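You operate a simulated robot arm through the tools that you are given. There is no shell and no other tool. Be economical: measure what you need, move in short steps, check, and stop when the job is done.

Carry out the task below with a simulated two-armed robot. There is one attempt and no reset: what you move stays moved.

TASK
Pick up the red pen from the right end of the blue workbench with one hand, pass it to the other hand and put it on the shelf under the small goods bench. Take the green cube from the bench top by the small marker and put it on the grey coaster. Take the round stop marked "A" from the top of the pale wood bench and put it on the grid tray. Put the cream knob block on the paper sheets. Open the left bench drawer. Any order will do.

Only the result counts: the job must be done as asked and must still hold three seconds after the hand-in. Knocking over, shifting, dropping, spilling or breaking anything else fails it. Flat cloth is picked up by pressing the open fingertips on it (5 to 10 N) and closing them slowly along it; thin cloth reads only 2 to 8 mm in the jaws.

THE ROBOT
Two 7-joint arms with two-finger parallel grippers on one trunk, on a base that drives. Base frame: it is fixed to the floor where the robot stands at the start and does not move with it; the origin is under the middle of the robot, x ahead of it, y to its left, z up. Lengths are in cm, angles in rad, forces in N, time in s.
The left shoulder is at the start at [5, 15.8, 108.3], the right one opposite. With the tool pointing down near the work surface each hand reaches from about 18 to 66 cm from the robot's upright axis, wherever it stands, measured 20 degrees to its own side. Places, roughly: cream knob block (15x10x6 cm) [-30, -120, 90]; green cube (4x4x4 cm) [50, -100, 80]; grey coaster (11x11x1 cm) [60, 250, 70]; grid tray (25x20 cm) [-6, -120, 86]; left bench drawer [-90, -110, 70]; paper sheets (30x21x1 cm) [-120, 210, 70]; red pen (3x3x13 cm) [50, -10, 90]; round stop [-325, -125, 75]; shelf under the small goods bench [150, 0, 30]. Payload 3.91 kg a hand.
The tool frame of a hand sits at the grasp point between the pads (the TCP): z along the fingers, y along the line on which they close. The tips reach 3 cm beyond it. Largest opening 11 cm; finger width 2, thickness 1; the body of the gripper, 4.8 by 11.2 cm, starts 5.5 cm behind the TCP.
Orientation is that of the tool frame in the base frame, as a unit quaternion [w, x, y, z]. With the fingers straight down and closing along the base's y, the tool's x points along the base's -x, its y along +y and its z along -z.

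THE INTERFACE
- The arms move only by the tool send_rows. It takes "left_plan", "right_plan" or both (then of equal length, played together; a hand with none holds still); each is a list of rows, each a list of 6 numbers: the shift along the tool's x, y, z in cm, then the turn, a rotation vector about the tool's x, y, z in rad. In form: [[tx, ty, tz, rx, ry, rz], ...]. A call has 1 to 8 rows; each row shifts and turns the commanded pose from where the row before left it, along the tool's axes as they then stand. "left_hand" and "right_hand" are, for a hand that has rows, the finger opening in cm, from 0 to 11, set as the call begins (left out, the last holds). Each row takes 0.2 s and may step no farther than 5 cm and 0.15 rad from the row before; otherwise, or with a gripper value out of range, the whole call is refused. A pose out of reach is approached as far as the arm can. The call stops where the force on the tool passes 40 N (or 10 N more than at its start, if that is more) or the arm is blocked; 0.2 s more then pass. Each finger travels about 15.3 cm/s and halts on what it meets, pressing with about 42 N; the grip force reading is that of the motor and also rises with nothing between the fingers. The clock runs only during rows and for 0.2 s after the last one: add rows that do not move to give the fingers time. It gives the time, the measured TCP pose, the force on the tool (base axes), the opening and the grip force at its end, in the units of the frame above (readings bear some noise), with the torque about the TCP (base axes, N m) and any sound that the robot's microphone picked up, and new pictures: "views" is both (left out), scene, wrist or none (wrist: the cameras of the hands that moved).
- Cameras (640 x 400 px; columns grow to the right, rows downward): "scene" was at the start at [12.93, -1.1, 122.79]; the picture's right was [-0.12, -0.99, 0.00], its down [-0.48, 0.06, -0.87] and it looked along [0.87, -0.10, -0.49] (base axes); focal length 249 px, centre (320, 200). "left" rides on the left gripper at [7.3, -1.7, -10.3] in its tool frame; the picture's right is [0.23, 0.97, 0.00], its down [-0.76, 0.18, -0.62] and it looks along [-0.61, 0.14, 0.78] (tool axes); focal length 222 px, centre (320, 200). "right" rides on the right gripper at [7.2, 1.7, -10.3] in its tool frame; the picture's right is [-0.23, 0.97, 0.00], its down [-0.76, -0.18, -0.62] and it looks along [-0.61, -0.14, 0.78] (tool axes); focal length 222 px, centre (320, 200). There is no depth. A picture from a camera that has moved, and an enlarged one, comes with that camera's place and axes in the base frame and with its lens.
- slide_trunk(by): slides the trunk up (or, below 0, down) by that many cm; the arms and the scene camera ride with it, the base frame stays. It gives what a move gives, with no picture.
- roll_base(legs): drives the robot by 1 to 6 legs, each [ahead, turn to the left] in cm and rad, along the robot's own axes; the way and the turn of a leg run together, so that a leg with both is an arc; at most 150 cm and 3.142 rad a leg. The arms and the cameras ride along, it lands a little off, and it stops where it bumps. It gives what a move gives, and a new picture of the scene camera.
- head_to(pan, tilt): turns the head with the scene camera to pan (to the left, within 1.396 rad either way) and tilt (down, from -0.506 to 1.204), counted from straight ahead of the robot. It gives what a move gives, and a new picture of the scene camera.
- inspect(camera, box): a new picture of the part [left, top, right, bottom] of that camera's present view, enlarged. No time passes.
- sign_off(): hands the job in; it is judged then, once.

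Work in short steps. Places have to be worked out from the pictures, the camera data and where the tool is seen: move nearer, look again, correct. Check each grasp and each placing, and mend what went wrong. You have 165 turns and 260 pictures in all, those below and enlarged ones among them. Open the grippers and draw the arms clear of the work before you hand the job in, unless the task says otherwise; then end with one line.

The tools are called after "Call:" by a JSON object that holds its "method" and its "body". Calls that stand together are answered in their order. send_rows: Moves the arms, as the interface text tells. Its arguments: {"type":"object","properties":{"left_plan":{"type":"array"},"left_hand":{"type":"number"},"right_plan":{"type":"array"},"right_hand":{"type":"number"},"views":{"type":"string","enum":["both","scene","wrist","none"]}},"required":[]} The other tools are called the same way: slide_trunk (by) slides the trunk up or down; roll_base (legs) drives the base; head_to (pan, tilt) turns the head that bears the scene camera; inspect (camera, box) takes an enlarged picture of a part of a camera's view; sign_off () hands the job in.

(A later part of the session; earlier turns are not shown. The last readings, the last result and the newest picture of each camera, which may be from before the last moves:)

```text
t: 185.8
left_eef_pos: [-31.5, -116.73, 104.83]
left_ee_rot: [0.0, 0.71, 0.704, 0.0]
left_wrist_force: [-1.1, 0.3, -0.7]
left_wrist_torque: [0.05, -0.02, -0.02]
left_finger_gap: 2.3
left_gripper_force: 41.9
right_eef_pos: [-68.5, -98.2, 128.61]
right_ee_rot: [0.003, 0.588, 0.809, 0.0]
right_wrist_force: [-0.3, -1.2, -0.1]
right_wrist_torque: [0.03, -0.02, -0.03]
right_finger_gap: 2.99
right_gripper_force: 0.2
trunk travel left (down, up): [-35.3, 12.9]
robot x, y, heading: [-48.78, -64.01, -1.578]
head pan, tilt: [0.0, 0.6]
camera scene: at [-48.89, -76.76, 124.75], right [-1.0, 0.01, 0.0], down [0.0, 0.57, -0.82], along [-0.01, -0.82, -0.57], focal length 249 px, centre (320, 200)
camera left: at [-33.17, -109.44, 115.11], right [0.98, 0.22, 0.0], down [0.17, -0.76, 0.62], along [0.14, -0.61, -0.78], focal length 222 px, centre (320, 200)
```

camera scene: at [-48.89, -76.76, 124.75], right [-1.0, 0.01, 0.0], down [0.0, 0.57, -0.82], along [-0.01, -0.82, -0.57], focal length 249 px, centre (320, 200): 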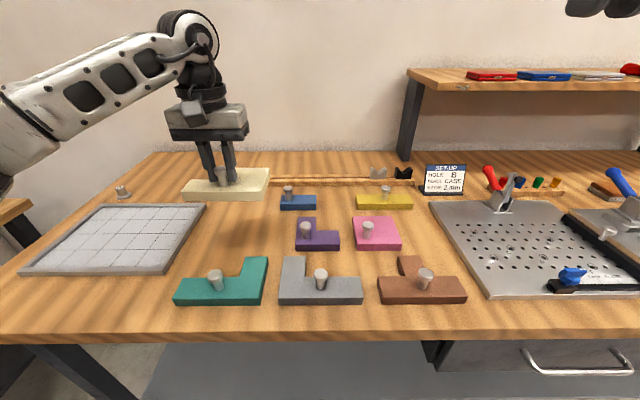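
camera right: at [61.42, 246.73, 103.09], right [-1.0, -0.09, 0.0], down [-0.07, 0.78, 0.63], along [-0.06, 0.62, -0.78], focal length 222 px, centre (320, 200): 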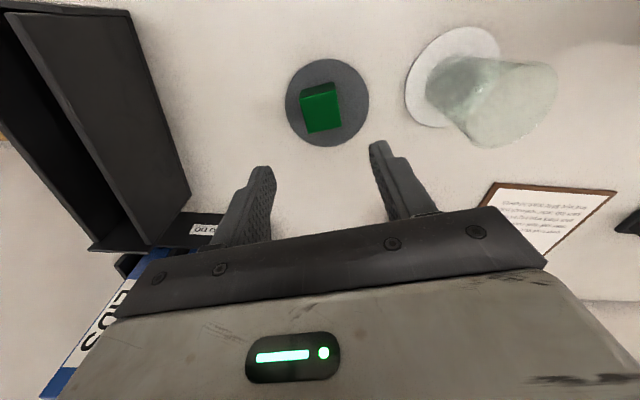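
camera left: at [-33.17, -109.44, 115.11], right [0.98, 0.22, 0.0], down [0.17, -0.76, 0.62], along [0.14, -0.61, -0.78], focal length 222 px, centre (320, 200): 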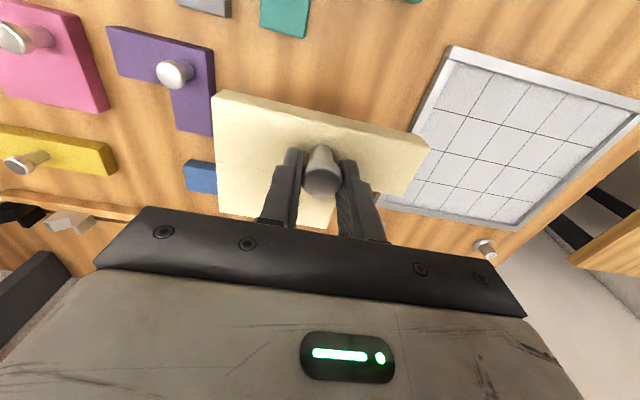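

The block hangs level. I draw it in, back out, turn round and drive up the aisle toward the paper table.

Call:
{"method": "send_rows", "body": {"left_plan": [[3, 0, -0.5, 0, 0, 0], [3, 0, -0.5, 0, 0, 0], [3, 0, -0.5, 0, 0, 0], [2, 0, -0.5, 0, 0, 0]], "views": "none"}}

Call:
{"method": "roll_base", "body": {"legs": [[-35, 0], [0, 3.0], [150, 0], [0, 0.2], [65, 0], [0, 0.9]]}}

```text
t: 186.8
left_eef_pos: [-31.48, -105.71, 106.59]
left_ee_rot: [0.0, 0.709, 0.705, 0.0]
left_wrist_force: [-1.0, 0.4, -0.3]
left_wrist_torque: [-0.02, -0.01, 0.02]
left_finger_gap: 2.3
left_gripper_force: 40.7
right_eef_pos: [-68.53, -98.06, 128.57]
right_ee_rot: [0.004, 0.588, 0.809, -0.001]
right_wrist_force: [-0.7, -0.7, -0.2]
right_wrist_torque: [-0.07, 0.02, 0.0]
right_finger_gap: 2.99
right_gripper_force: 0.1
trunk travel left (down, up): [-35.3, 12.9]
robot x, y, heading: [-48.74, -63.95, -1.579]
head pan, tilt: [0.0, 0.6]
```

```text
t: 198.9
left_eef_pos: [-53.99, 49.12, 106.47]
left_ee_rot: [-0.001, -0.651, 0.759, -0.001]
left_wrist_force: [-0.1, 0.9, -1.0]
left_wrist_torque: [0.0, 0.03, -0.01]
left_finger_gap: 2.34
left_gripper_force: 42.1
right_eef_pos: [-18.42, 36.24, 128.47]
right_ee_rot: [0.0, 0.765, -0.644, -0.005]
right_wrist_force: [-0.1, 0.0, 0.0]
right_wrist_torque: [-0.01, 0.0, -0.02]
right_finger_gap: 3.01
right_gripper_force: 0.0
trunk travel left (down, up): [-35.3, 12.9]
robot x, y, heading: [-42.03, 5.33, 1.424]
head pan, tilt: [0.0, 0.6]
stopped in leg 3: the robot was blocked; the commanded pose is now the measured one
camera scene: at [-40.17, 17.76, 124.76], right [0.99, -0.15, 0.0], down [-0.08, -0.56, -0.83], along [0.12, 0.82, -0.56], focal length 249 px, centre (320, 200)
```

scene: 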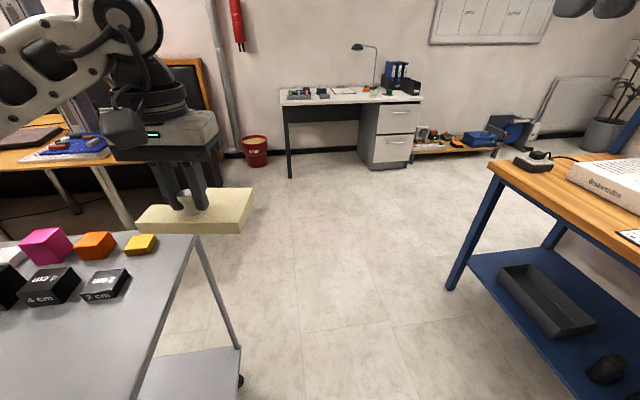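

The base was blocked, probably by the trolley's edge at x≈-65. I back off a little to check the trolley and then pass farther right.

Call:
{"method": "roll_base", "body": {"legs": [[-14, 0]]}}

Call:
{"method": "head_to", "body": {"pan": 0.7, "tilt": 0.75}}

```text
t: 200.2
left_eef_pos: [-56.16, 35.61, 106.64]
left_ee_rot: [0.001, -0.652, 0.759, 0.001]
left_wrist_force: [-0.7, -0.7, -1.3]
left_wrist_torque: [-0.02, 0.01, 0.01]
left_finger_gap: 2.28
left_gripper_force: 41.3
right_eef_pos: [-20.47, 22.75, 128.54]
right_ee_rot: [0.001, 0.765, -0.644, -0.004]
right_wrist_force: [0.1, -1.4, -0.7]
right_wrist_torque: [0.04, 0.0, 0.0]
right_finger_gap: 2.98
right_gripper_force: 0.0
trunk travel left (down, up): [-35.3, 12.9]
robot x, y, heading: [-43.65, -8.21, 1.422]
head pan, tilt: [0.0, 0.6]
camera scene: at [-42.17, 4.21, 124.77], right [0.99, -0.15, 0.0], down [-0.08, -0.56, -0.83], along [0.12, 0.82, -0.56], focal length 249 px, centre (320, 200)
```

scene: 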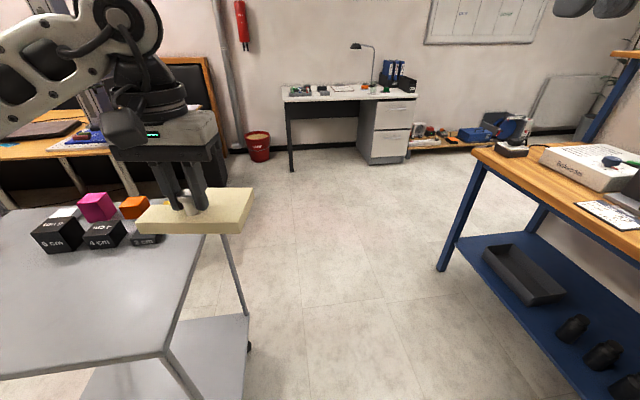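

```text
t: 201.2
left_eef_pos: [-56.11, 35.65, 106.52]
left_ee_rot: [0.0, -0.652, 0.758, -0.001]
left_wrist_force: [-0.3, -0.9, -1.9]
left_wrist_torque: [-0.01, 0.02, -0.05]
left_finger_gap: 2.33
left_gripper_force: 41.9
right_eef_pos: [-20.45, 22.79, 128.52]
right_ee_rot: [-0.001, 0.765, -0.644, -0.005]
right_wrist_force: [0.9, 0.0, 0.0]
right_wrist_torque: [0.03, 0.02, 0.05]
right_finger_gap: 3.01
right_gripper_force: 0.0
trunk travel left (down, up): [-35.3, 12.9]
robot x, y, heading: [-43.54, -8.54, 1.421]
head pan, tilt: [0.7, 0.75]
camera scene: at [-47.8, 2.59, 123.47], right [0.85, 0.53, 0.0], down [0.36, -0.58, -0.73], along [-0.38, 0.62, -0.68], focal length 249 px, centre (320, 200)
```

scene: 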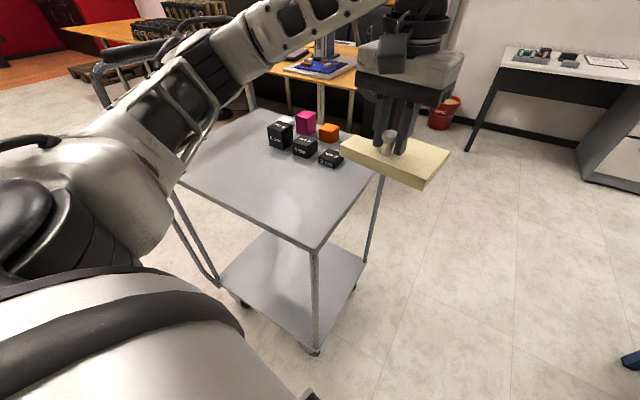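

The trolley's near corner is at about [-67, 31] and seems undisturbed. I go round it with more room and toward the paper table.

Call:
{"method": "roll_base", "body": {"legs": [[0, -0.487], [48, 0], [0, 0.67], [130, 0], [0, 0.7], [20, 0]]}}

Call:
{"method": "head_to", "body": {"pan": 0.3, "tilt": 0.5}}

```text
t: 216.4
left_eef_pos: [-81.86, 189.53, 106.54]
left_ee_rot: [0.0, 0.922, -0.388, -0.001]
left_wrist_force: [0.1, -0.4, -2.3]
left_wrist_torque: [-0.06, -0.04, -0.02]
left_finger_gap: 2.32
left_gripper_force: 42.5
right_eef_pos: [-50.19, 210.24, 128.61]
right_ee_rot: [0.002, 0.972, -0.236, -0.004]
right_wrist_force: [-0.5, 0.1, -0.2]
right_wrist_torque: [-0.01, -0.01, 0.02]
right_finger_gap: 2.99
right_gripper_force: 0.1
trunk travel left (down, up): [-35.3, 12.9]
robot x, y, heading: [-39.63, 172.76, 2.347]
head pan, tilt: [0.7, 0.75]
camera scene: at [-50.65, 176.27, 123.46], right [0.09, 1.0, 0.0], down [0.68, -0.06, -0.73], along [-0.73, 0.07, -0.68], focal length 249 px, centre (320, 200)
```

scene: 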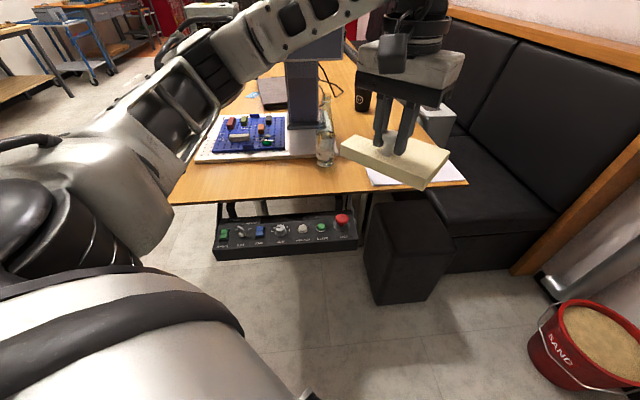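

```text
t: 217.3
left_eef_pos: [-81.9, 189.51, 106.55]
left_ee_rot: [0.0, 0.922, -0.388, 0.001]
left_wrist_force: [-0.6, -0.2, -1.1]
left_wrist_torque: [-0.04, -0.01, -0.02]
left_finger_gap: 2.33
left_gripper_force: 42.5
right_eef_pos: [-50.2, 210.2, 128.5]
right_ee_rot: [0.002, 0.972, -0.236, -0.004]
right_wrist_force: [0.0, -0.3, 0.1]
right_wrist_torque: [0.01, 0.01, -0.02]
right_finger_gap: 3.01
right_gripper_force: 0.0
trunk travel left (down, up): [-35.3, 12.9]
robot x, y, heading: [-39.27, 172.84, 2.347]
head pan, tilt: [0.3, 0.499]
camera scene: at [-50.37, 179.75, 125.66], right [0.47, 0.88, 0.0], down [0.42, -0.23, -0.88], along [-0.77, 0.42, -0.48], focal length 249 px, centre (320, 200)
```

scene: 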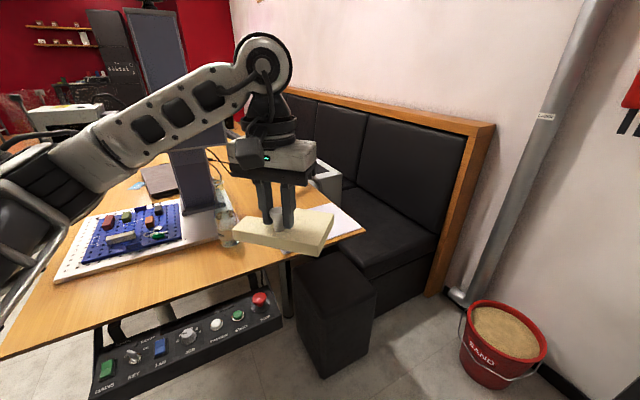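

I see the paper at the far table corner (about x -112…-133, y 198…220), a bottle near [-122, 188] and a stool. I creep nearer in a diagonal direction.

Call:
{"method": "roll_base", "body": {"legs": [[0, 0.35], [17, 0], [0, -0.35]]}}

Call:
{"method": "inspect", "body": {"camera": "left", "box": [0, 0, 640, 400]}}

```text
t: 220.9
left_eef_pos: [-97.25, 196.44, 106.44]
left_ee_rot: [0.0, 0.922, -0.387, 0.0]
left_wrist_force: [1.7, -0.3, -1.9]
left_wrist_torque: [-0.01, 0.02, 0.01]
left_finger_gap: 2.29
left_gripper_force: 41.9
right_eef_pos: [-65.47, 217.3, 128.63]
right_ee_rot: [0.002, 0.972, -0.233, -0.004]
right_wrist_force: [-0.4, -0.3, 0.7]
right_wrist_torque: [-0.02, 0.01, 0.03]
right_finger_gap: 3.03
right_gripper_force: 0.1
trunk travel left (down, up): [-35.3, 12.9]
robot x, y, heading: [-54.52, 179.77, 2.348]
head pan, tilt: [0.3, 0.499]
camera scene: at [-65.58, 186.87, 125.67], right [0.47, 0.88, 0.0], down [0.42, -0.23, -0.88], along [-0.77, 0.41, -0.48], focal length 249 px, centre (320, 200)
```

scene: 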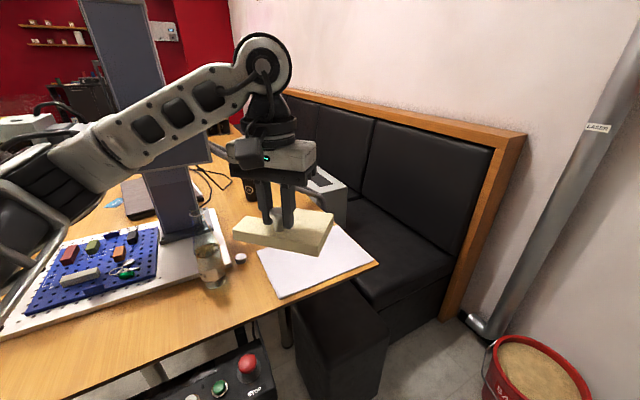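

```text
1.00 times, centred on (320, 200) of left (not enlarged: the box is as wide or as high as the picture)
camera zoom: at [-90.88, 192.48, 116.87], right [-0.53, -0.84, 0.0], down [-0.66, 0.42, 0.62], along [-0.53, 0.33, -0.78], focal length 222 px, centre (320, 200)
```

zoom: 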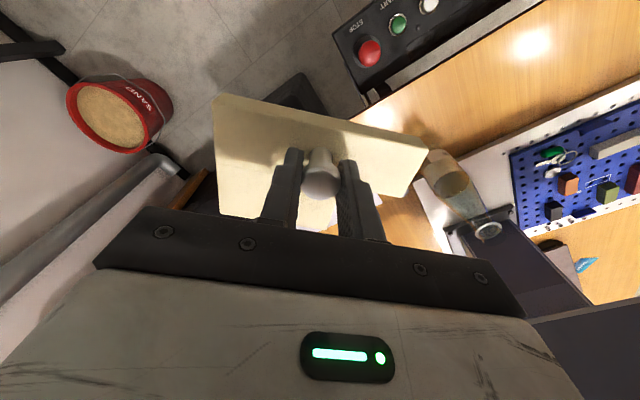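

The paper spans about x -130…-107, y 198…228; its centre is [-118.5, 213]. I move 11 cm nearer.

Call:
{"method": "roll_base", "body": {"legs": [[0, 0.25], [11.5, 0], [0, -0.25]]}}

```text
t: 223.8
left_eef_pos: [-107.17, 202.32, 106.53]
left_ee_rot: [0.001, 0.924, -0.383, 0.0]
left_wrist_force: [-0.8, -0.3, -1.3]
left_wrist_torque: [-0.02, 0.02, -0.03]
left_finger_gap: 2.33
left_gripper_force: 41.8
right_eef_pos: [-75.69, 223.36, 128.54]
right_ee_rot: [0.001, 0.973, -0.232, -0.004]
right_wrist_force: [-0.6, 0.5, -0.7]
right_wrist_torque: [-0.02, 0.04, 0.0]
right_finger_gap: 3.0
right_gripper_force: 0.1
trunk travel left (down, up): [-35.3, 12.9]
robot x, y, heading: [-64.6, 185.74, 2.355]
head pan, tilt: [0.3, 0.499]
camera scene: at [-75.59, 192.82, 125.67], right [0.47, 0.88, 0.0], down [0.42, -0.22, -0.88], along [-0.78, 0.41, -0.48], focal length 249 px, centre (320, 200)
```

scene: 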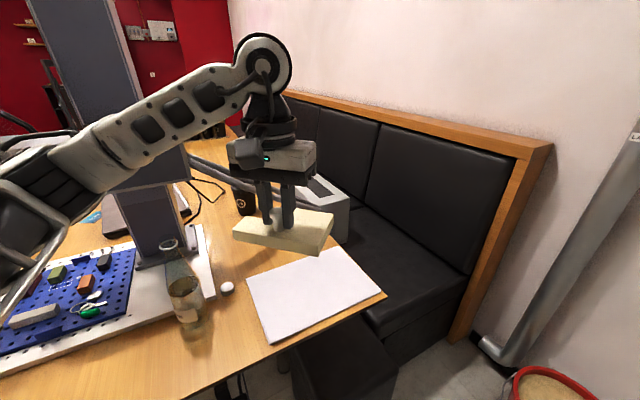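

Paper centre again about [-117.6, 212.6]. I carry the block over it and turn the hand square to the paper.

Call:
{"method": "send_rows", "body": {"left_plan": [[-4.47, -0.53, 0, 0, 0, 0], [-4.47, -0.53, 0, 0, 0, 0], [-4.47, -0.53, 0, 0, 0, 0], [0, 0, 0, 0, 0, -0.15], [0, 0, 0, 0, 0, -0.15], [0, 0, 0, 0, 0, -0.15], [0, 0, 0, 0, 0, -0.15], [0, 0, 0, 0, 0, -0.15]], "views": "both"}}

```text
t: 225.6
left_eef_pos: [-115.48, 213.02, 106.58]
left_ee_rot: [-0.001, 1.0, -0.019, 0.0]
left_wrist_force: [0.6, 0.0, -1.7]
left_wrist_torque: [-0.02, -0.01, 0.02]
left_finger_gap: 2.29
left_gripper_force: 42.4
right_eef_pos: [-75.82, 223.27, 128.56]
right_ee_rot: [0.002, 0.973, -0.232, -0.003]
right_wrist_force: [-0.1, 0.2, -0.4]
right_wrist_torque: [0.0, -0.01, 0.02]
right_finger_gap: 3.0
right_gripper_force: 0.1
trunk travel left (down, up): [-35.3, 12.9]
robot x, y, heading: [-64.76, 185.67, 2.357]
head pan, tilt: [0.3, 0.499]
camera scene: at [-75.62, 192.79, 125.66], right [0.47, 0.88, 0.0], down [0.42, -0.22, -0.88], along [-0.78, 0.41, -0.48], focal length 249 px, centre (320, 200)
camera left: at [-108.26, 214.28, 116.82], right [0.19, -0.98, 0.0], down [-0.77, -0.15, 0.62], along [-0.61, -0.12, -0.78], focal length 222 px, centre (320, 200)
```

scene: 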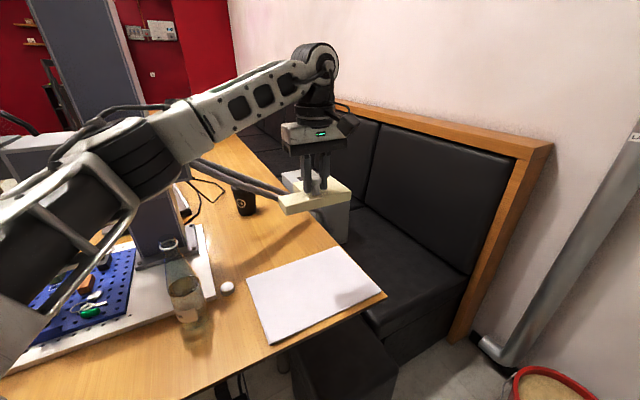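
left: 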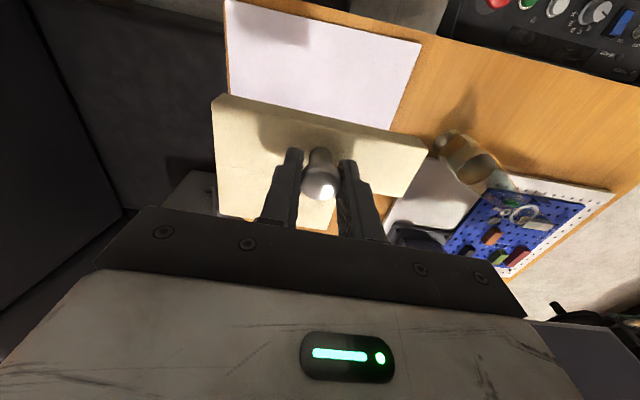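

The block is over the paper. Before lowering I must make sure the left elbow will clear the bottle, so I look from the right wrist camera and with the head turned left.

Call:
{"method": "inspect", "body": {"camera": "right", "box": [0, 0, 640, 400]}}

Call:
{"method": "head_to", "body": {"pan": 0.75, "tilt": 0.45}}

```text
1.00 times, centred on (320, 200) of right (not enlarged: the box is as wide or as high as the picture)
camera zoom: at [-69.87, 218.56, 138.92], right [-0.64, -0.77, 0.01], down [-0.59, 0.5, 0.63], along [-0.48, 0.4, -0.78], focal length 222 px, centre (320, 200)
```

zoom: 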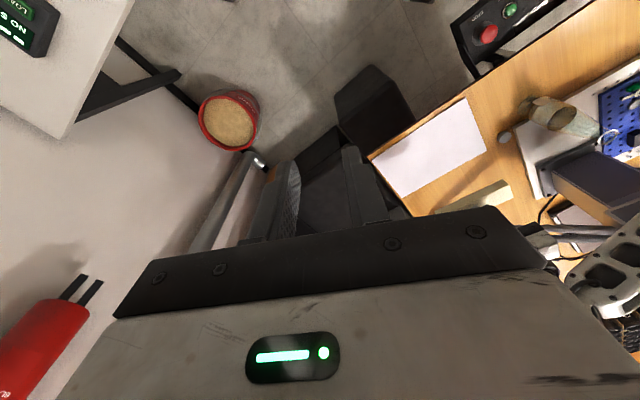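

```text
t: 226.5
left_eef_pos: [-115.53, 212.97, 106.46]
left_ee_rot: [-0.001, 1.0, -0.02, 0.001]
left_wrist_force: [0.9, 0.8, -0.9]
left_wrist_torque: [0.01, -0.03, 0.0]
left_finger_gap: 2.31
left_gripper_force: 42.3
right_eef_pos: [-75.71, 223.28, 128.55]
right_ee_rot: [0.002, 0.973, -0.232, -0.003]
right_wrist_force: [-0.3, 0.2, -0.4]
right_wrist_torque: [0.02, 0.02, 0.03]
right_finger_gap: 2.99
right_gripper_force: 0.1
trunk travel left (down, up): [-35.3, 12.9]
robot x, y, heading: [-64.38, 185.64, 2.359]
head pan, tilt: [0.75, 0.45]
camera scene: at [-76.76, 188.87, 126.11], right [0.04, 1.0, 0.0], down [0.44, -0.02, -0.9], along [-0.9, 0.03, -0.44], focal length 249 px, centre (320, 200)
```

scene: 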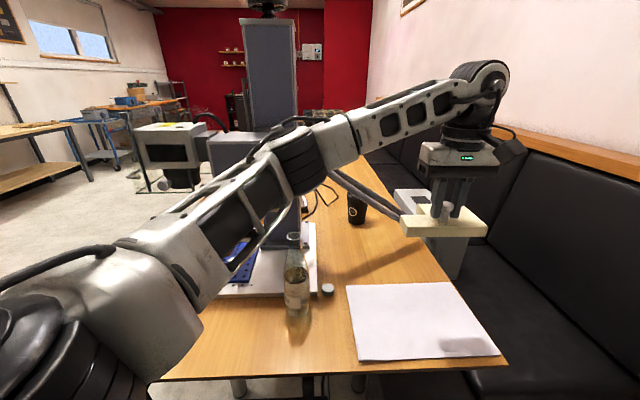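

The elbow computes to about [-107, 187, 117], some 15 cm sideways of the bottle, and will not move toward it. I lower by the arm in steps.

Call:
{"method": "send_rows", "body": {"left_plan": [[0, 0, 3, 0, 0, 0], [0, 0, 3, 0, 0, 0], [0, 0, 3, 0, 0, 0], [0, 0, 3, 0, 0, 0], [0, 0, 0, 0, 0, 0]], "views": "scene"}}

```text
t: 227.7
left_eef_pos: [-115.62, 212.91, 94.6]
left_ee_rot: [0.0, 1.0, -0.02, 0.0]
left_wrist_force: [-0.5, -0.6, -1.4]
left_wrist_torque: [-0.01, 0.0, -0.04]
left_finger_gap: 2.32
left_gripper_force: 42.1
right_eef_pos: [-75.69, 223.26, 128.49]
right_ee_rot: [0.002, 0.973, -0.232, -0.004]
right_wrist_force: [-0.4, 0.1, -0.8]
right_wrist_torque: [-0.01, -0.02, 0.01]
right_finger_gap: 3.01
right_gripper_force: 0.1
trunk travel left (down, up): [-35.3, 12.9]
robot x, y, heading: [-64.51, 185.63, 2.35]
head pan, tilt: [0.75, 0.45]
camera scene: at [-76.75, 188.86, 126.11], right [0.03, 1.0, 0.0], down [0.43, -0.02, -0.9], along [-0.9, 0.03, -0.44], focal length 249 px, centre (320, 200)
```

scene: 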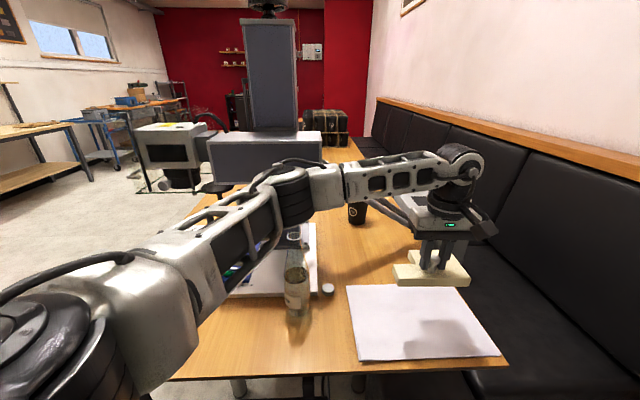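

Clearance stays good. I lower 10 cm more.

Call:
{"method": "send_rows", "body": {"left_plan": [[0, 0, 3, 0, 0, 0], [0, 0, 3, 0, 0, 0], [0, 0, 2.5, 0, 0, 0], [0, 0, 2, 0, 0, 0], [0, 0, 0, 0, 0, 0]], "views": "both"}}

```text
t: 228.9
left_eef_pos: [-115.5, 212.88, 83.83]
left_ee_rot: [0.0, 1.0, -0.02, 0.001]
left_wrist_force: [0.2, 0.2, -1.6]
left_wrist_torque: [0.02, -0.04, 0.0]
left_finger_gap: 2.3
left_gripper_force: 41.9
right_eef_pos: [-75.63, 223.25, 128.66]
right_ee_rot: [0.001, 0.973, -0.231, -0.004]
right_wrist_force: [-0.2, 0.9, 0.4]
right_wrist_torque: [-0.02, 0.01, -0.04]
right_finger_gap: 3.02
right_gripper_force: 0.1
trunk travel left (down, up): [-35.3, 12.9]
robot x, y, heading: [-64.27, 185.64, 2.356]
head pan, tilt: [0.75, 0.45]
camera scene: at [-76.75, 188.86, 126.11], right [0.03, 1.0, 0.0], down [0.43, -0.02, -0.9], along [-0.9, 0.03, -0.44], focal length 249 px, centre (320, 200)
camera left: at [-108.23, 214.28, 94.21], right [0.19, -0.98, 0.0], down [-0.77, -0.15, 0.62], along [-0.61, -0.12, -0.78], focal length 222 px, centre (320, 200)
```

scene: 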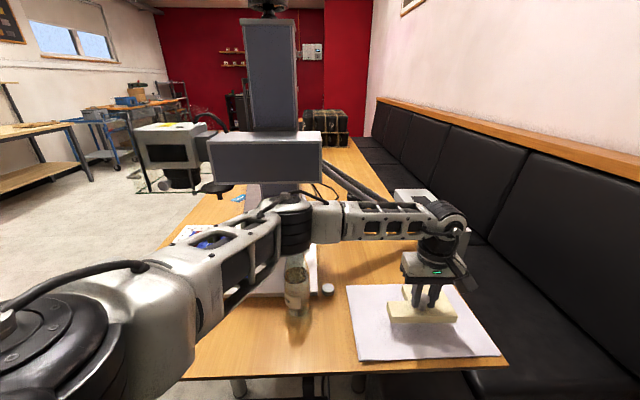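
left: 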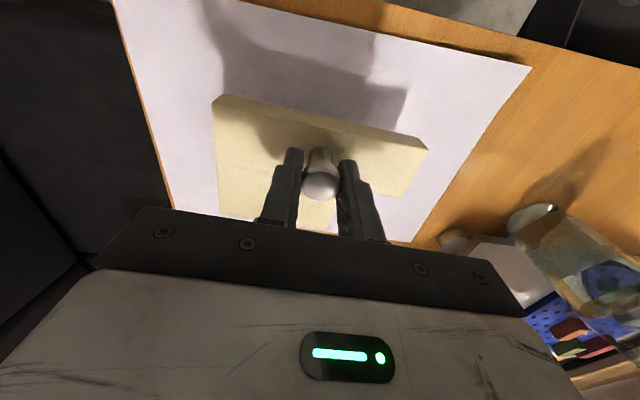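

The block is well inside the paper, still a few cm above. I lower in small steps, reading the force.

Call:
{"method": "send_rows", "body": {"left_plan": [[0, 0, 1, 0, 0, 0], [0, 0, 0.8, 0, 0, 0], [0, 0, 0, 0, 0, 0]], "views": "none"}}

Call:
{"method": "send_rows", "body": {"left_plan": [[0, 0, 0.5, 0, 0, 0], [0, 0, 0, 0, 0, 0]], "views": "none"}}

```text
t: 229.7
left_eef_pos: [-115.58, 212.85, 82.22]
left_ee_rot: [0.0, 1.0, -0.02, -0.001]
left_wrist_force: [-0.7, 0.5, -1.3]
left_wrist_torque: [-0.05, -0.04, 0.0]
left_finger_gap: 2.29
left_gripper_force: 42.1
right_eef_pos: [-75.61, 223.16, 128.58]
right_ee_rot: [0.002, 0.973, -0.232, -0.004]
right_wrist_force: [-0.3, 0.8, -0.2]
right_wrist_torque: [0.0, 0.0, 0.0]
right_finger_gap: 2.99
right_gripper_force: 0.1
trunk travel left (down, up): [-35.3, 12.9]
robot x, y, heading: [-64.71, 185.58, 2.362]
head pan, tilt: [0.75, 0.45]
```

```text
t: 230.3
left_eef_pos: [-115.53, 212.93, 81.67]
left_ee_rot: [0.001, 1.0, -0.02, 0.0]
left_wrist_force: [0.5, -0.2, -0.9]
left_wrist_torque: [-0.03, -0.06, -0.01]
left_finger_gap: 2.32
left_gripper_force: 41.5
right_eef_pos: [-75.61, 223.23, 128.58]
right_ee_rot: [0.002, 0.973, -0.232, -0.002]
right_wrist_force: [0.3, -0.7, 0.1]
right_wrist_torque: [0.01, 0.04, -0.03]
right_finger_gap: 2.99
right_gripper_force: 0.1
trunk travel left (down, up): [-35.3, 12.9]
robot x, y, heading: [-64.85, 185.95, 2.361]
head pan, tilt: [0.75, 0.45]
```

Call:
{"method": "send_rows", "body": {"left_plan": [[0, 0, 0.5, 0, 0, 0], [0, 0, 0.5, 0, 0, 0], [0, 0, 0, 0, 0, 0]], "views": "wrist"}}

```text
t: 231.1
left_eef_pos: [-115.48, 212.88, 80.78]
left_ee_rot: [0.001, 1.0, -0.02, -0.001]
left_wrist_force: [-0.2, 0.5, -1.0]
left_wrist_torque: [-0.03, -0.02, -0.03]
left_finger_gap: 2.3
left_gripper_force: 42.6
right_eef_pos: [-75.68, 223.11, 128.54]
right_ee_rot: [0.001, 0.973, -0.231, -0.004]
right_wrist_force: [0.1, 0.3, 0.3]
right_wrist_torque: [-0.02, 0.02, -0.01]
right_finger_gap: 2.99
right_gripper_force: 0.2
trunk travel left (down, up): [-35.3, 12.9]
robot x, y, heading: [-64.5, 185.88, 2.359]
head pan, tilt: [0.75, 0.45]
camera left: at [-108.23, 214.23, 90.97], right [0.19, -0.98, 0.0], down [-0.77, -0.15, 0.62], along [-0.61, -0.12, -0.78], focal length 222 px, centre (320, 200)
```

left: 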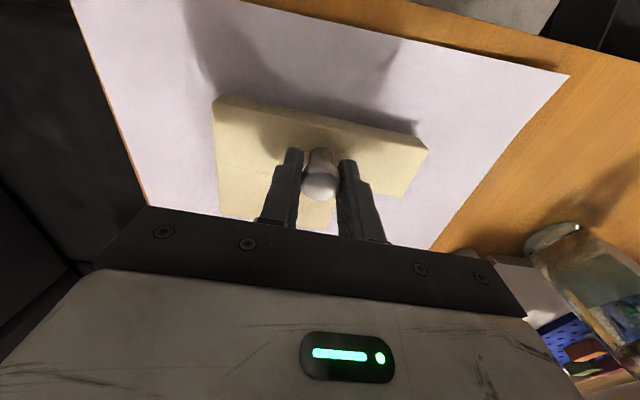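

No contact yet at 80.8, and the shadow still shows a gap. I continue downward in half-centimetre steps.

Call:
{"method": "send_rows", "body": {"left_plan": [[0, 0, 0.5, 0, 0, 0], [0, 0, 0.5, 0, 0, 0], [0, 0, 0, 0, 0, 0]], "views": "none"}}

Call:
{"method": "send_rows", "body": {"left_plan": [[0, 0, 0.4, 0, 0, 0], [0, 0, 0.3, 0, 0, 0], [0, 0, 0, 0, 0, 0]], "views": "wrist"}}

```text
t: 231.9
left_eef_pos: [-115.62, 212.87, 80.16]
left_ee_rot: [-0.003, 1.0, -0.02, -0.003]
left_wrist_force: [-1.8, -4.9, 26.9]
left_wrist_torque: [-0.28, 0.12, -0.02]
left_finger_gap: 2.32
left_gripper_force: 41.9
right_eef_pos: [-75.36, 223.12, 128.56]
right_ee_rot: [0.001, 0.973, -0.231, -0.004]
right_wrist_force: [0.0, 0.6, 0.2]
right_wrist_torque: [0.01, -0.01, 0.0]
right_finger_gap: 3.0
right_gripper_force: 0.0
trunk travel left (down, up): [-35.3, 12.9]
robot x, y, heading: [-64.48, 185.65, 2.357]
head pan, tilt: [0.75, 0.45]
```

```text
t: 232.7
left_eef_pos: [-115.57, 212.93, 79.61]
left_ee_rot: [-0.004, 1.0, -0.019, -0.004]
left_wrist_force: [-1.4, -7.6, 34.3]
left_wrist_torque: [-0.47, -0.09, -0.05]
left_finger_gap: 2.32
left_gripper_force: 41.6
right_eef_pos: [-75.38, 223.09, 128.64]
right_ee_rot: [0.002, 0.973, -0.231, -0.004]
right_wrist_force: [0.3, 0.0, -0.2]
right_wrist_torque: [-0.01, 0.02, 0.0]
right_finger_gap: 3.0
right_gripper_force: 0.0
trunk travel left (down, up): [-35.3, 12.9]
robot x, y, heading: [-64.55, 186.01, 2.36]
head pan, tilt: [0.75, 0.45]
camera left: at [-108.16, 214.23, 89.84], right [0.19, -0.98, -0.01], down [-0.76, -0.15, 0.63], along [-0.62, -0.11, -0.78], focal length 222 px, centre (320, 200)
```

left: 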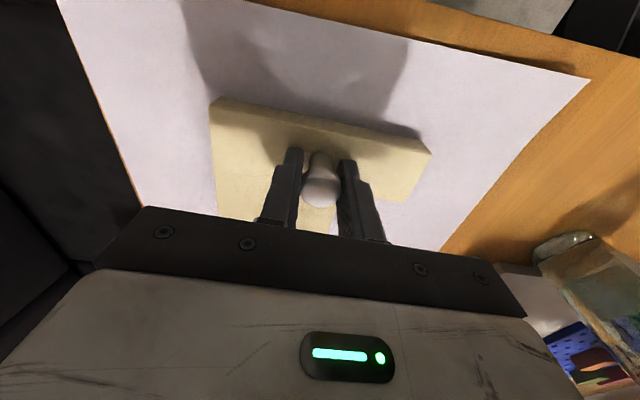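

The block stands on the paper (27–34 N). I ease up 0.7 cm and open, then rise.

Call:
{"method": "send_rows", "body": {"left_plan": [[0, 0, -0.7, 0, 0, 0], [0, 0, 0, 0, 0, 0]], "views": "none"}}

Call:
{"method": "send_rows", "body": {"left_plan": [[0, 0, 0, 0, 0, 0], [0, 0, 0, 0, 0, 0], [0, 0, -3, 0, 0, 0], [0, 0, -4, 0, 0, 0], [0, 0, -4, 0, 0, 0], [0, 0, -4, 0, 0, 0], [0, 0, -4, 0, 0, 0], [0, 0, -4, 0, 0, 0]], "left_hand": 5, "views": "both"}}

```text
t: 233.3
left_eef_pos: [-115.39, 212.98, 79.52]
left_ee_rot: [0.001, 1.0, -0.021, 0.0]
left_wrist_force: [-2.9, 0.7, 4.1]
left_wrist_torque: [0.35, 0.47, 0.05]
left_finger_gap: 2.29
left_gripper_force: 41.6
right_eef_pos: [-75.61, 223.2, 128.51]
right_ee_rot: [0.002, 0.973, -0.231, -0.005]
right_wrist_force: [0.0, 0.9, 0.0]
right_wrist_torque: [0.01, 0.01, 0.0]
right_finger_gap: 2.98
right_gripper_force: 0.0
trunk travel left (down, up): [-35.3, 12.9]
robot x, y, heading: [-64.8, 185.88, 2.359]
head pan, tilt: [0.75, 0.45]
```

```text
t: 235.1
left_eef_pos: [-115.83, 212.84, 103.01]
left_ee_rot: [0.001, 1.0, -0.02, 0.0]
left_wrist_force: [0.2, -1.3, 0.4]
left_wrist_torque: [0.01, 0.0, 0.03]
left_finger_gap: 5.01
left_gripper_force: 0.1
right_eef_pos: [-75.57, 223.21, 128.53]
right_ee_rot: [0.002, 0.973, -0.232, -0.003]
right_wrist_force: [0.7, 0.1, -0.1]
right_wrist_torque: [0.0, 0.01, -0.01]
right_finger_gap: 3.0
right_gripper_force: 0.1
trunk travel left (down, up): [-35.3, 12.9]
robot x, y, heading: [-65.08, 185.91, 2.357]
head pan, tilt: [0.75, 0.45]
camera scene: at [-76.71, 188.85, 126.11], right [0.03, 1.0, 0.0], down [0.43, -0.02, -0.9], along [-0.9, 0.03, -0.43], focal length 249 px, centre (320, 200)
camera left: at [-108.46, 214.21, 113.34], right [0.19, -0.98, 0.0], down [-0.77, -0.15, 0.62], along [-0.61, -0.12, -0.78], focal length 222 px, centre (320, 200)
```

scene: 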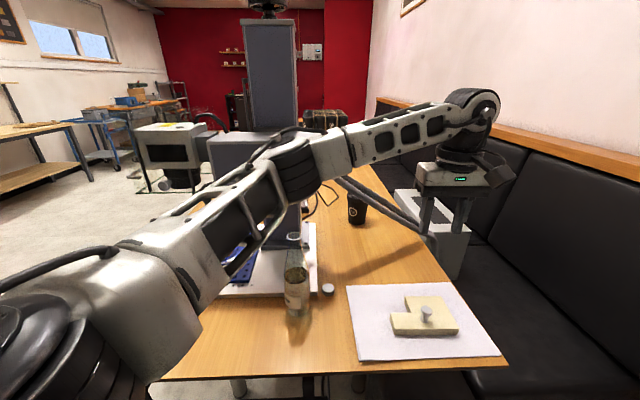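
left: 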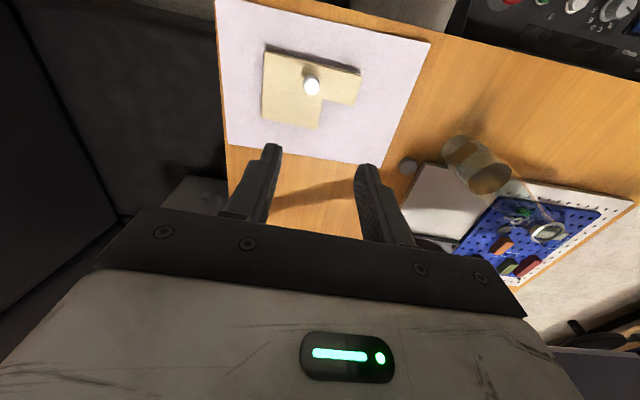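

The cream block rests on the paper. I pull the hand in, reverse, and go round the trolley's south side toward the west part of the room.

Call:
{"method": "send_rows", "body": {"left_plan": [[3.5, 1.5, -1, 0, 0, 0], [3.5, 1.5, -1, 0, 0, 0], [3.5, 1.5, -1, 0, 0, 0]], "views": "none"}}

Call:
{"method": "roll_base", "body": {"legs": [[-36, 0], [0, 2.6], [104, 0], [0, -0.24], [80, 0], [0, -1.57]]}}

Call:
{"method": "head_to", "body": {"pan": 0.2, "tilt": 0.25}}

```text
t: 235.9
left_eef_pos: [-105.31, 207.86, 105.84]
left_ee_rot: [0.0, 1.0, -0.019, 0.001]
left_wrist_force: [0.3, 0.6, 0.3]
left_wrist_torque: [-0.01, -0.02, -0.04]
left_finger_gap: 5.01
left_gripper_force: 0.0
right_eef_pos: [-75.62, 223.17, 128.53]
right_ee_rot: [0.002, 0.973, -0.233, -0.005]
right_wrist_force: [-0.9, 0.8, 0.0]
right_wrist_torque: [-0.02, 0.0, 0.01]
right_finger_gap: 3.02
right_gripper_force: 0.1
trunk travel left (down, up): [-35.3, 12.9]
robot x, y, heading: [-64.67, 185.86, 2.356]
head pan, tilt: [0.75, 0.45]
```

```text
t: 257.9
left_eef_pos: [-63.71, -32.95, 105.77]
left_ee_rot: [-0.001, 0.94, 0.342, 0.0]
left_wrist_force: [-0.3, 0.2, -0.9]
left_wrist_torque: [-0.04, -0.03, 0.01]
left_finger_gap: 5.0
left_gripper_force: 0.1
right_eef_pos: [-52.17, -1.79, 128.53]
right_ee_rot: [0.003, 0.991, 0.135, -0.003]
right_wrist_force: [0.2, 0.8, -0.9]
right_wrist_torque: [0.0, 0.0, 0.04]
right_finger_gap: 3.0
right_gripper_force: 0.1
trunk travel left (down, up): [-35.3, 12.9]
robot x, y, heading: [-18.87, -22.04, 3.096]
head pan, tilt: [0.75, 0.45]
camera scene: at [-29.83, -27.85, 126.11], right [-0.65, 0.76, 0.0], down [0.33, 0.28, -0.9], along [-0.69, -0.58, -0.44], focal length 249 px, centre (320, 200)
```

scene: 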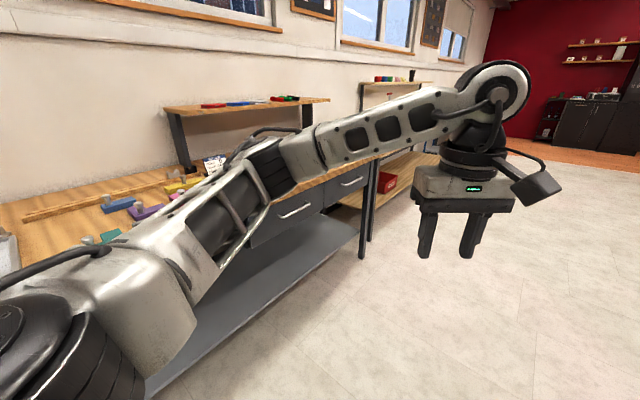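

```text
t: 258.9
left_eef_pos: [-63.73, -32.88, 105.83]
left_ee_rot: [0.0, 0.94, 0.342, -0.001]
left_wrist_force: [0.1, -0.4, 0.7]
left_wrist_torque: [-0.02, -0.01, 0.0]
left_finger_gap: 5.02
left_gripper_force: 0.0
right_eef_pos: [-52.11, -1.77, 128.55]
right_ee_rot: [0.004, 0.991, 0.135, -0.003]
right_wrist_force: [0.1, 0.1, 0.5]
right_wrist_torque: [0.01, -0.01, 0.03]
right_finger_gap: 2.99
right_gripper_force: 0.0
trunk travel left (down, up): [-35.3, 12.9]
robot x, y, heading: [-18.99, -22.27, 3.094]
head pan, tilt: [0.201, 0.25]
camera scene: at [-32.05, -23.35, 127.98], right [-0.15, 0.99, 0.0], down [0.24, 0.04, -0.97], along [-0.96, -0.15, -0.25], focal length 249 px, centre (320, 200)
```

scene: 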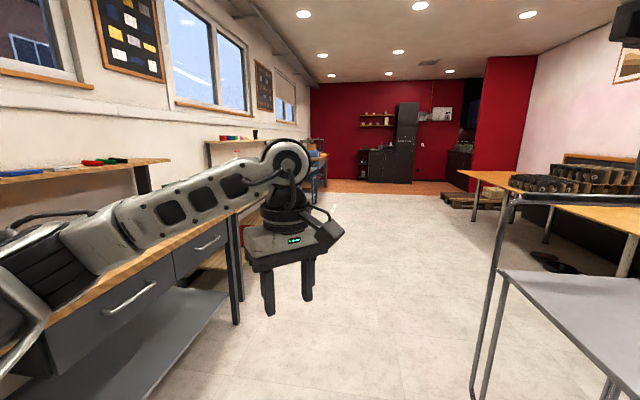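

The aisle west is clear. I drive west 250 cm along y≈-22, then turn to face the south side.

Call:
{"method": "roll_base", "body": {"legs": [[0, 0.05], [130, 0], [130, 0], [0, 1.3]]}}

Call:
{"method": "head_to", "body": {"pan": 0.0, "tilt": 0.4}}

```text
t: 275.2
left_eef_pos: [-281.51, -68.68, 105.75]
left_ee_rot: [0.0, 0.533, 0.846, 0.0]
left_wrist_force: [-0.4, 0.8, 0.3]
left_wrist_torque: [-0.02, 0.02, 0.03]
left_finger_gap: 5.01
left_gripper_force: 0.1
right_eef_pos: [-308.74, -49.5, 128.48]
right_ee_rot: [0.004, 0.701, 0.713, 0.0]
right_wrist_force: [0.7, -0.3, -0.4]
right_wrist_torque: [-0.01, 0.02, 0.02]
right_finger_gap: 3.0
right_gripper_force: 0.1
trunk travel left (down, up): [-35.3, 12.9]
robot x, y, heading: [-280.91, -22.52, -1.867]
head pan, tilt: [0.201, 0.25]
camera scene: at [-282.94, -35.4, 127.98], right [-0.99, 0.1, 0.0], down [0.02, 0.25, -0.97], along [-0.1, -0.96, -0.25], focal length 249 px, centre (320, 200)
```

scene: 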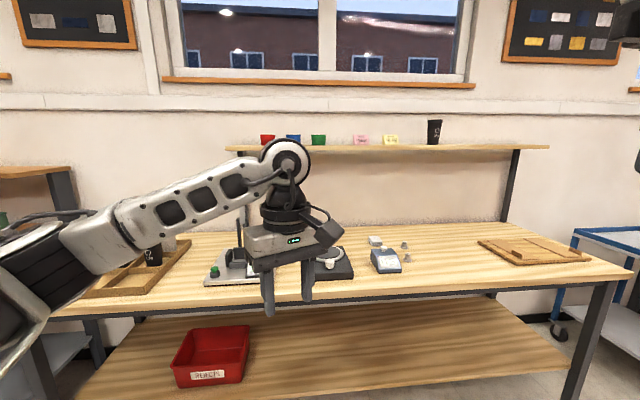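

```text
t: 276.0
left_eef_pos: [-281.45, -68.61, 105.85]
left_ee_rot: [0.0, 0.533, 0.846, -0.001]
left_wrist_force: [-0.2, -0.7, 0.0]
left_wrist_torque: [0.0, 0.02, 0.03]
left_finger_gap: 5.01
left_gripper_force: 0.0
right_eef_pos: [-308.73, -49.38, 128.54]
right_ee_rot: [0.004, 0.701, 0.713, 0.0]
right_wrist_force: [0.5, -0.2, -0.5]
right_wrist_torque: [0.03, 0.01, 0.01]
right_finger_gap: 3.03
right_gripper_force: 0.1
trunk travel left (down, up): [-35.3, 12.9]
robot x, y, heading: [-281.01, -22.53, -1.868]
head pan, tilt: [0.0, 0.4]
camera scene: at [-284.76, -34.96, 126.59], right [-0.96, 0.3, 0.0], down [0.11, 0.37, -0.92], along [-0.27, -0.88, -0.39], focal length 249 px, centre (320, 200)
```

scene: 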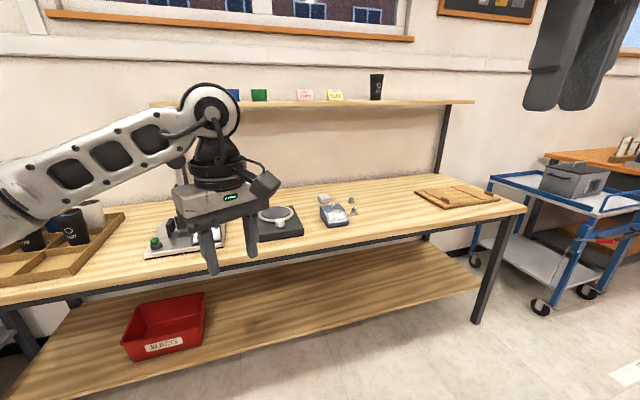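

The pale wood bench is in front. I enlarge the small round items beside the grey device.

Call:
{"method": "inspect", "body": {"camera": "scene", "box": [240, 170, 400, 250]}}

Call:
{"method": "inspect", "body": {"camera": "scene", "box": [380, 160, 540, 240]}}

```text
4.00 times, centred on (320, 210) of scene
camera zoom: at [-284.76, -34.96, 126.59], right [-0.96, 0.3, 0.0], down [0.11, 0.37, -0.92], along [-0.27, -0.88, -0.39], focal length 998 px, centre (320, 160)
```

zoom: 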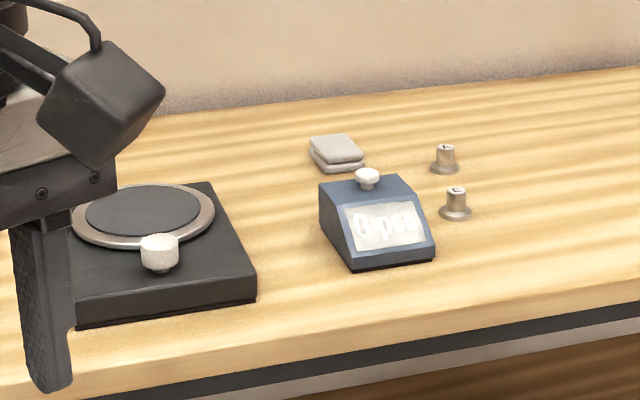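

```text
4.00 times, centred on (460, 200) of scene
camera zoom: at [-284.76, -34.96, 126.59], right [-0.96, 0.3, 0.0], down [0.11, 0.37, -0.92], along [-0.27, -0.88, -0.39], focal length 998 px, centre (-240, 200)
```

zoom: 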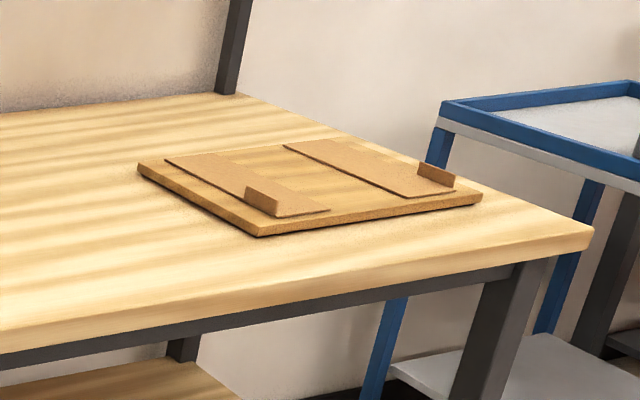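

Two small stops stand right of the weighing scale; I must read their tops. I tuck the left hand and drive closer.

Call:
{"method": "send_rows", "body": {"left_plan": [[3.5, 0, -2.5, 0, 0, 0], [3.5, 0, -2.5, 0, 0, 0], [3.5, 0, -2.5, 0, 0, 0], [3.5, 0, -2.5, 0, 0, 0]], "views": "none"}}

Call:
{"method": "roll_base", "body": {"legs": [[0, -0.24], [60, 0], [0, 0.54]]}}

```text
t: 277.0
left_eef_pos: [-287.39, -55.81, 115.96]
left_ee_rot: [0.001, 0.533, 0.846, 0.0]
left_wrist_force: [0.2, 0.7, 0.6]
left_wrist_torque: [0.0, 0.0, 0.0]
left_finger_gap: 5.0
left_gripper_force: 0.1
right_eef_pos: [-308.81, -49.52, 128.48]
right_ee_rot: [0.004, 0.701, 0.713, -0.001]
right_wrist_force: [-0.2, 0.0, -0.1]
right_wrist_torque: [-0.01, -0.05, 0.02]
right_finger_gap: 2.96
right_gripper_force: 0.0
trunk travel left (down, up): [-35.3, 12.9]
robot x, y, heading: [-280.87, -22.24, -1.871]
head pan, tilt: [0.0, 0.4]
```

```text
t: 282.7
left_eef_pos: [-307.15, -108.01, 115.81]
left_ee_rot: [0.0, 0.394, 0.919, 0.0]
left_wrist_force: [-0.6, 0.5, -0.3]
left_wrist_torque: [-0.04, 0.02, -0.04]
left_finger_gap: 5.02
left_gripper_force: 0.0
right_eef_pos: [-329.57, -108.67, 128.55]
right_ee_rot: [0.005, 0.58, 0.815, 0.0]
right_wrist_force: [0.4, 0.2, 0.5]
right_wrist_torque: [0.02, 0.04, 0.01]
right_finger_gap: 3.0
right_gripper_force: 0.1
trunk travel left (down, up): [-35.3, 12.9]
robot x, y, heading: [-311.33, -74.03, -1.556]
head pan, tilt: [0.0, 0.4]
camera scene: at [-311.22, -87.35, 126.58], right [-1.0, -0.01, 0.0], down [-0.01, 0.39, -0.92], along [0.01, -0.92, -0.39], focal length 249 px, centre (320, 200)
```

scene: 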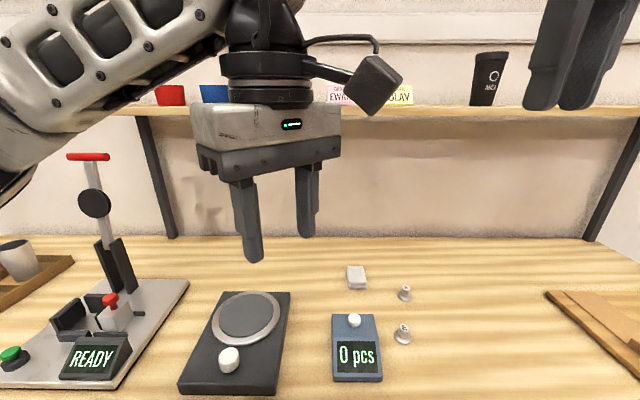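

Both stops are in view at about [-330, -129] and [-334, -142]. I enlarge to read the letters.

Call:
{"method": "inspect", "body": {"camera": "scene", "box": [380, 275, 430, 350]}}

Call:
{"method": "inspect", "body": {"camera": "right", "box": [200, 0, 440, 150]}}

```text
5.33 times, centred on (405, 312) of scene
camera zoom: at [-311.22, -87.35, 126.58], right [-1.0, -0.01, 0.0], down [-0.01, 0.39, -0.92], along [0.01, -0.92, -0.39], focal length 1330 px, centre (-133, -400)
```

zoom: 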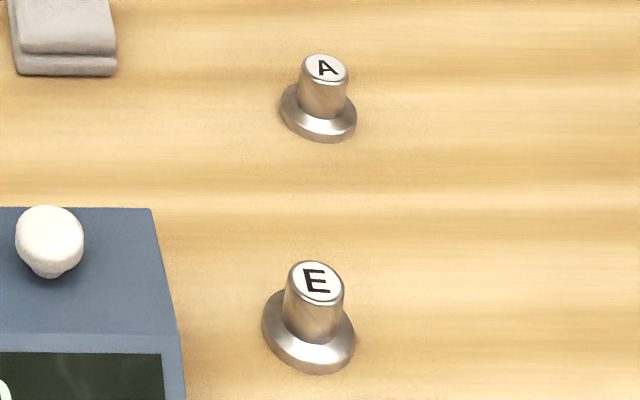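

```text
2.67 times, centred on (320, 75) of right
camera zoom: at [-330.32, -101.09, 138.93], right [0.99, 0.1, 0.01], down [0.08, -0.78, 0.63], along [0.07, -0.62, -0.78], focal length 592 px, centre (320, 533)
```

zoom: 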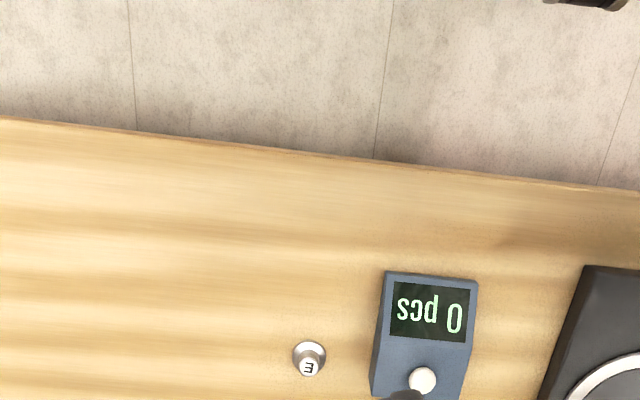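

Letter "A" is on the far one, around [-334, -140]. I advance 9 cm and lower the trunk 14 cm.

Call:
{"method": "roll_base", "body": {"legs": [[9, 0]]}}

Call:
{"method": "slide_trunk", "body": {"by": -14}}

Call:
{"method": "head_to", "body": {"pan": -0.2, "tilt": 0.75}}

```text
t: 283.8
left_eef_pos: [-307.11, -117.19, 115.92]
left_ee_rot: [0.001, 0.395, 0.919, 0.0]
left_wrist_force: [0.7, -0.3, 0.5]
left_wrist_torque: [-0.01, 0.0, -0.01]
left_finger_gap: 5.01
left_gripper_force: 0.1
right_eef_pos: [-329.44, -117.74, 128.53]
right_ee_rot: [0.004, 0.581, 0.814, 0.001]
right_wrist_force: [-0.1, -0.3, 0.8]
right_wrist_torque: [0.03, 0.01, 0.02]
right_finger_gap: 3.0
right_gripper_force: 0.0
trunk travel left (down, up): [-35.3, 12.9]
robot x, y, heading: [-311.56, -83.02, -1.56]
head pan, tilt: [0.0, 0.4]
camera scene: at [-311.13, -96.44, 126.57], right [-1.0, -0.01, 0.0], down [-0.01, 0.39, -0.92], along [0.01, -0.92, -0.39], focal length 249 px, centre (320, 200)
```

scene: 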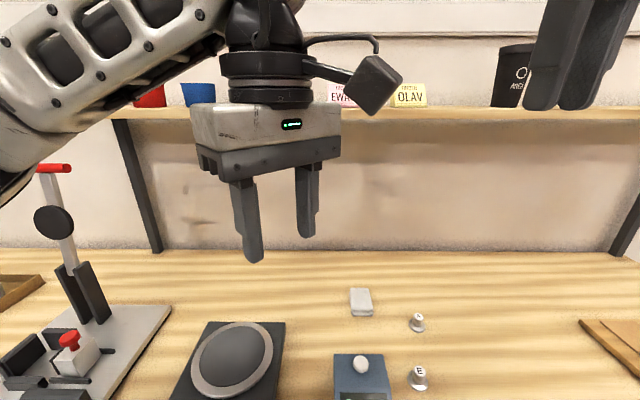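

```text
t: 285.5
left_eef_pos: [-307.02, -117.08, 101.87]
left_ee_rot: [0.0, 0.395, 0.919, 0.001]
left_wrist_force: [0.2, -1.0, 0.6]
left_wrist_torque: [0.0, 0.0, -0.02]
left_finger_gap: 5.0
left_gripper_force: 0.0
right_eef_pos: [-329.38, -117.65, 114.48]
right_ee_rot: [0.004, 0.58, 0.815, 0.0]
right_wrist_force: [0.7, 0.5, 0.2]
right_wrist_torque: [0.01, -0.02, 0.05]
right_finger_gap: 3.03
right_gripper_force: 0.0
trunk travel left (down, up): [-21.3, 26.9]
robot x, y, heading: [-311.14, -83.21, -1.558]
head pan, tilt: [0.0, 0.4]
```

```text
t: 286.3
left_eef_pos: [-306.99, -116.99, 101.9]
left_ee_rot: [0.0, 0.395, 0.919, 0.0]
left_wrist_force: [-0.1, 0.0, -0.2]
left_wrist_torque: [-0.01, -0.02, 0.0]
left_finger_gap: 5.0
left_gripper_force: 0.0
right_eef_pos: [-329.47, -117.7, 114.61]
right_ee_rot: [0.004, 0.581, 0.814, -0.001]
right_wrist_force: [0.9, -0.4, -0.1]
right_wrist_torque: [0.02, 0.01, 0.01]
right_finger_gap: 3.0
right_gripper_force: 0.0
trunk travel left (down, up): [-21.3, 26.9]
robot x, y, heading: [-311.29, -83.1, -1.554]
head pan, tilt: [-0.201, 0.75]
camera scene: at [-312.79, -95.24, 109.48], right [-0.98, 0.19, 0.0], down [0.13, 0.67, -0.73], along [-0.14, -0.72, -0.68], focal length 249 px, centre (320, 200)
```

scene: 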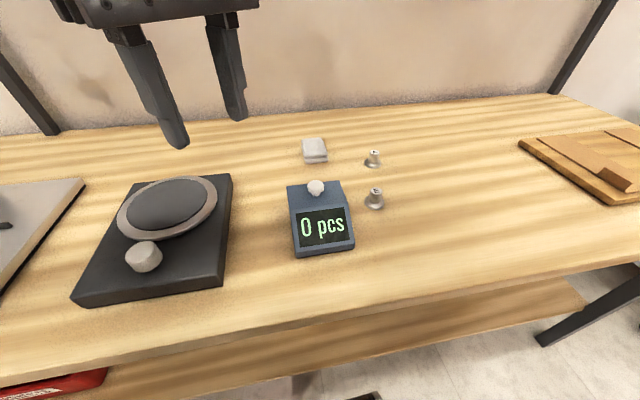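

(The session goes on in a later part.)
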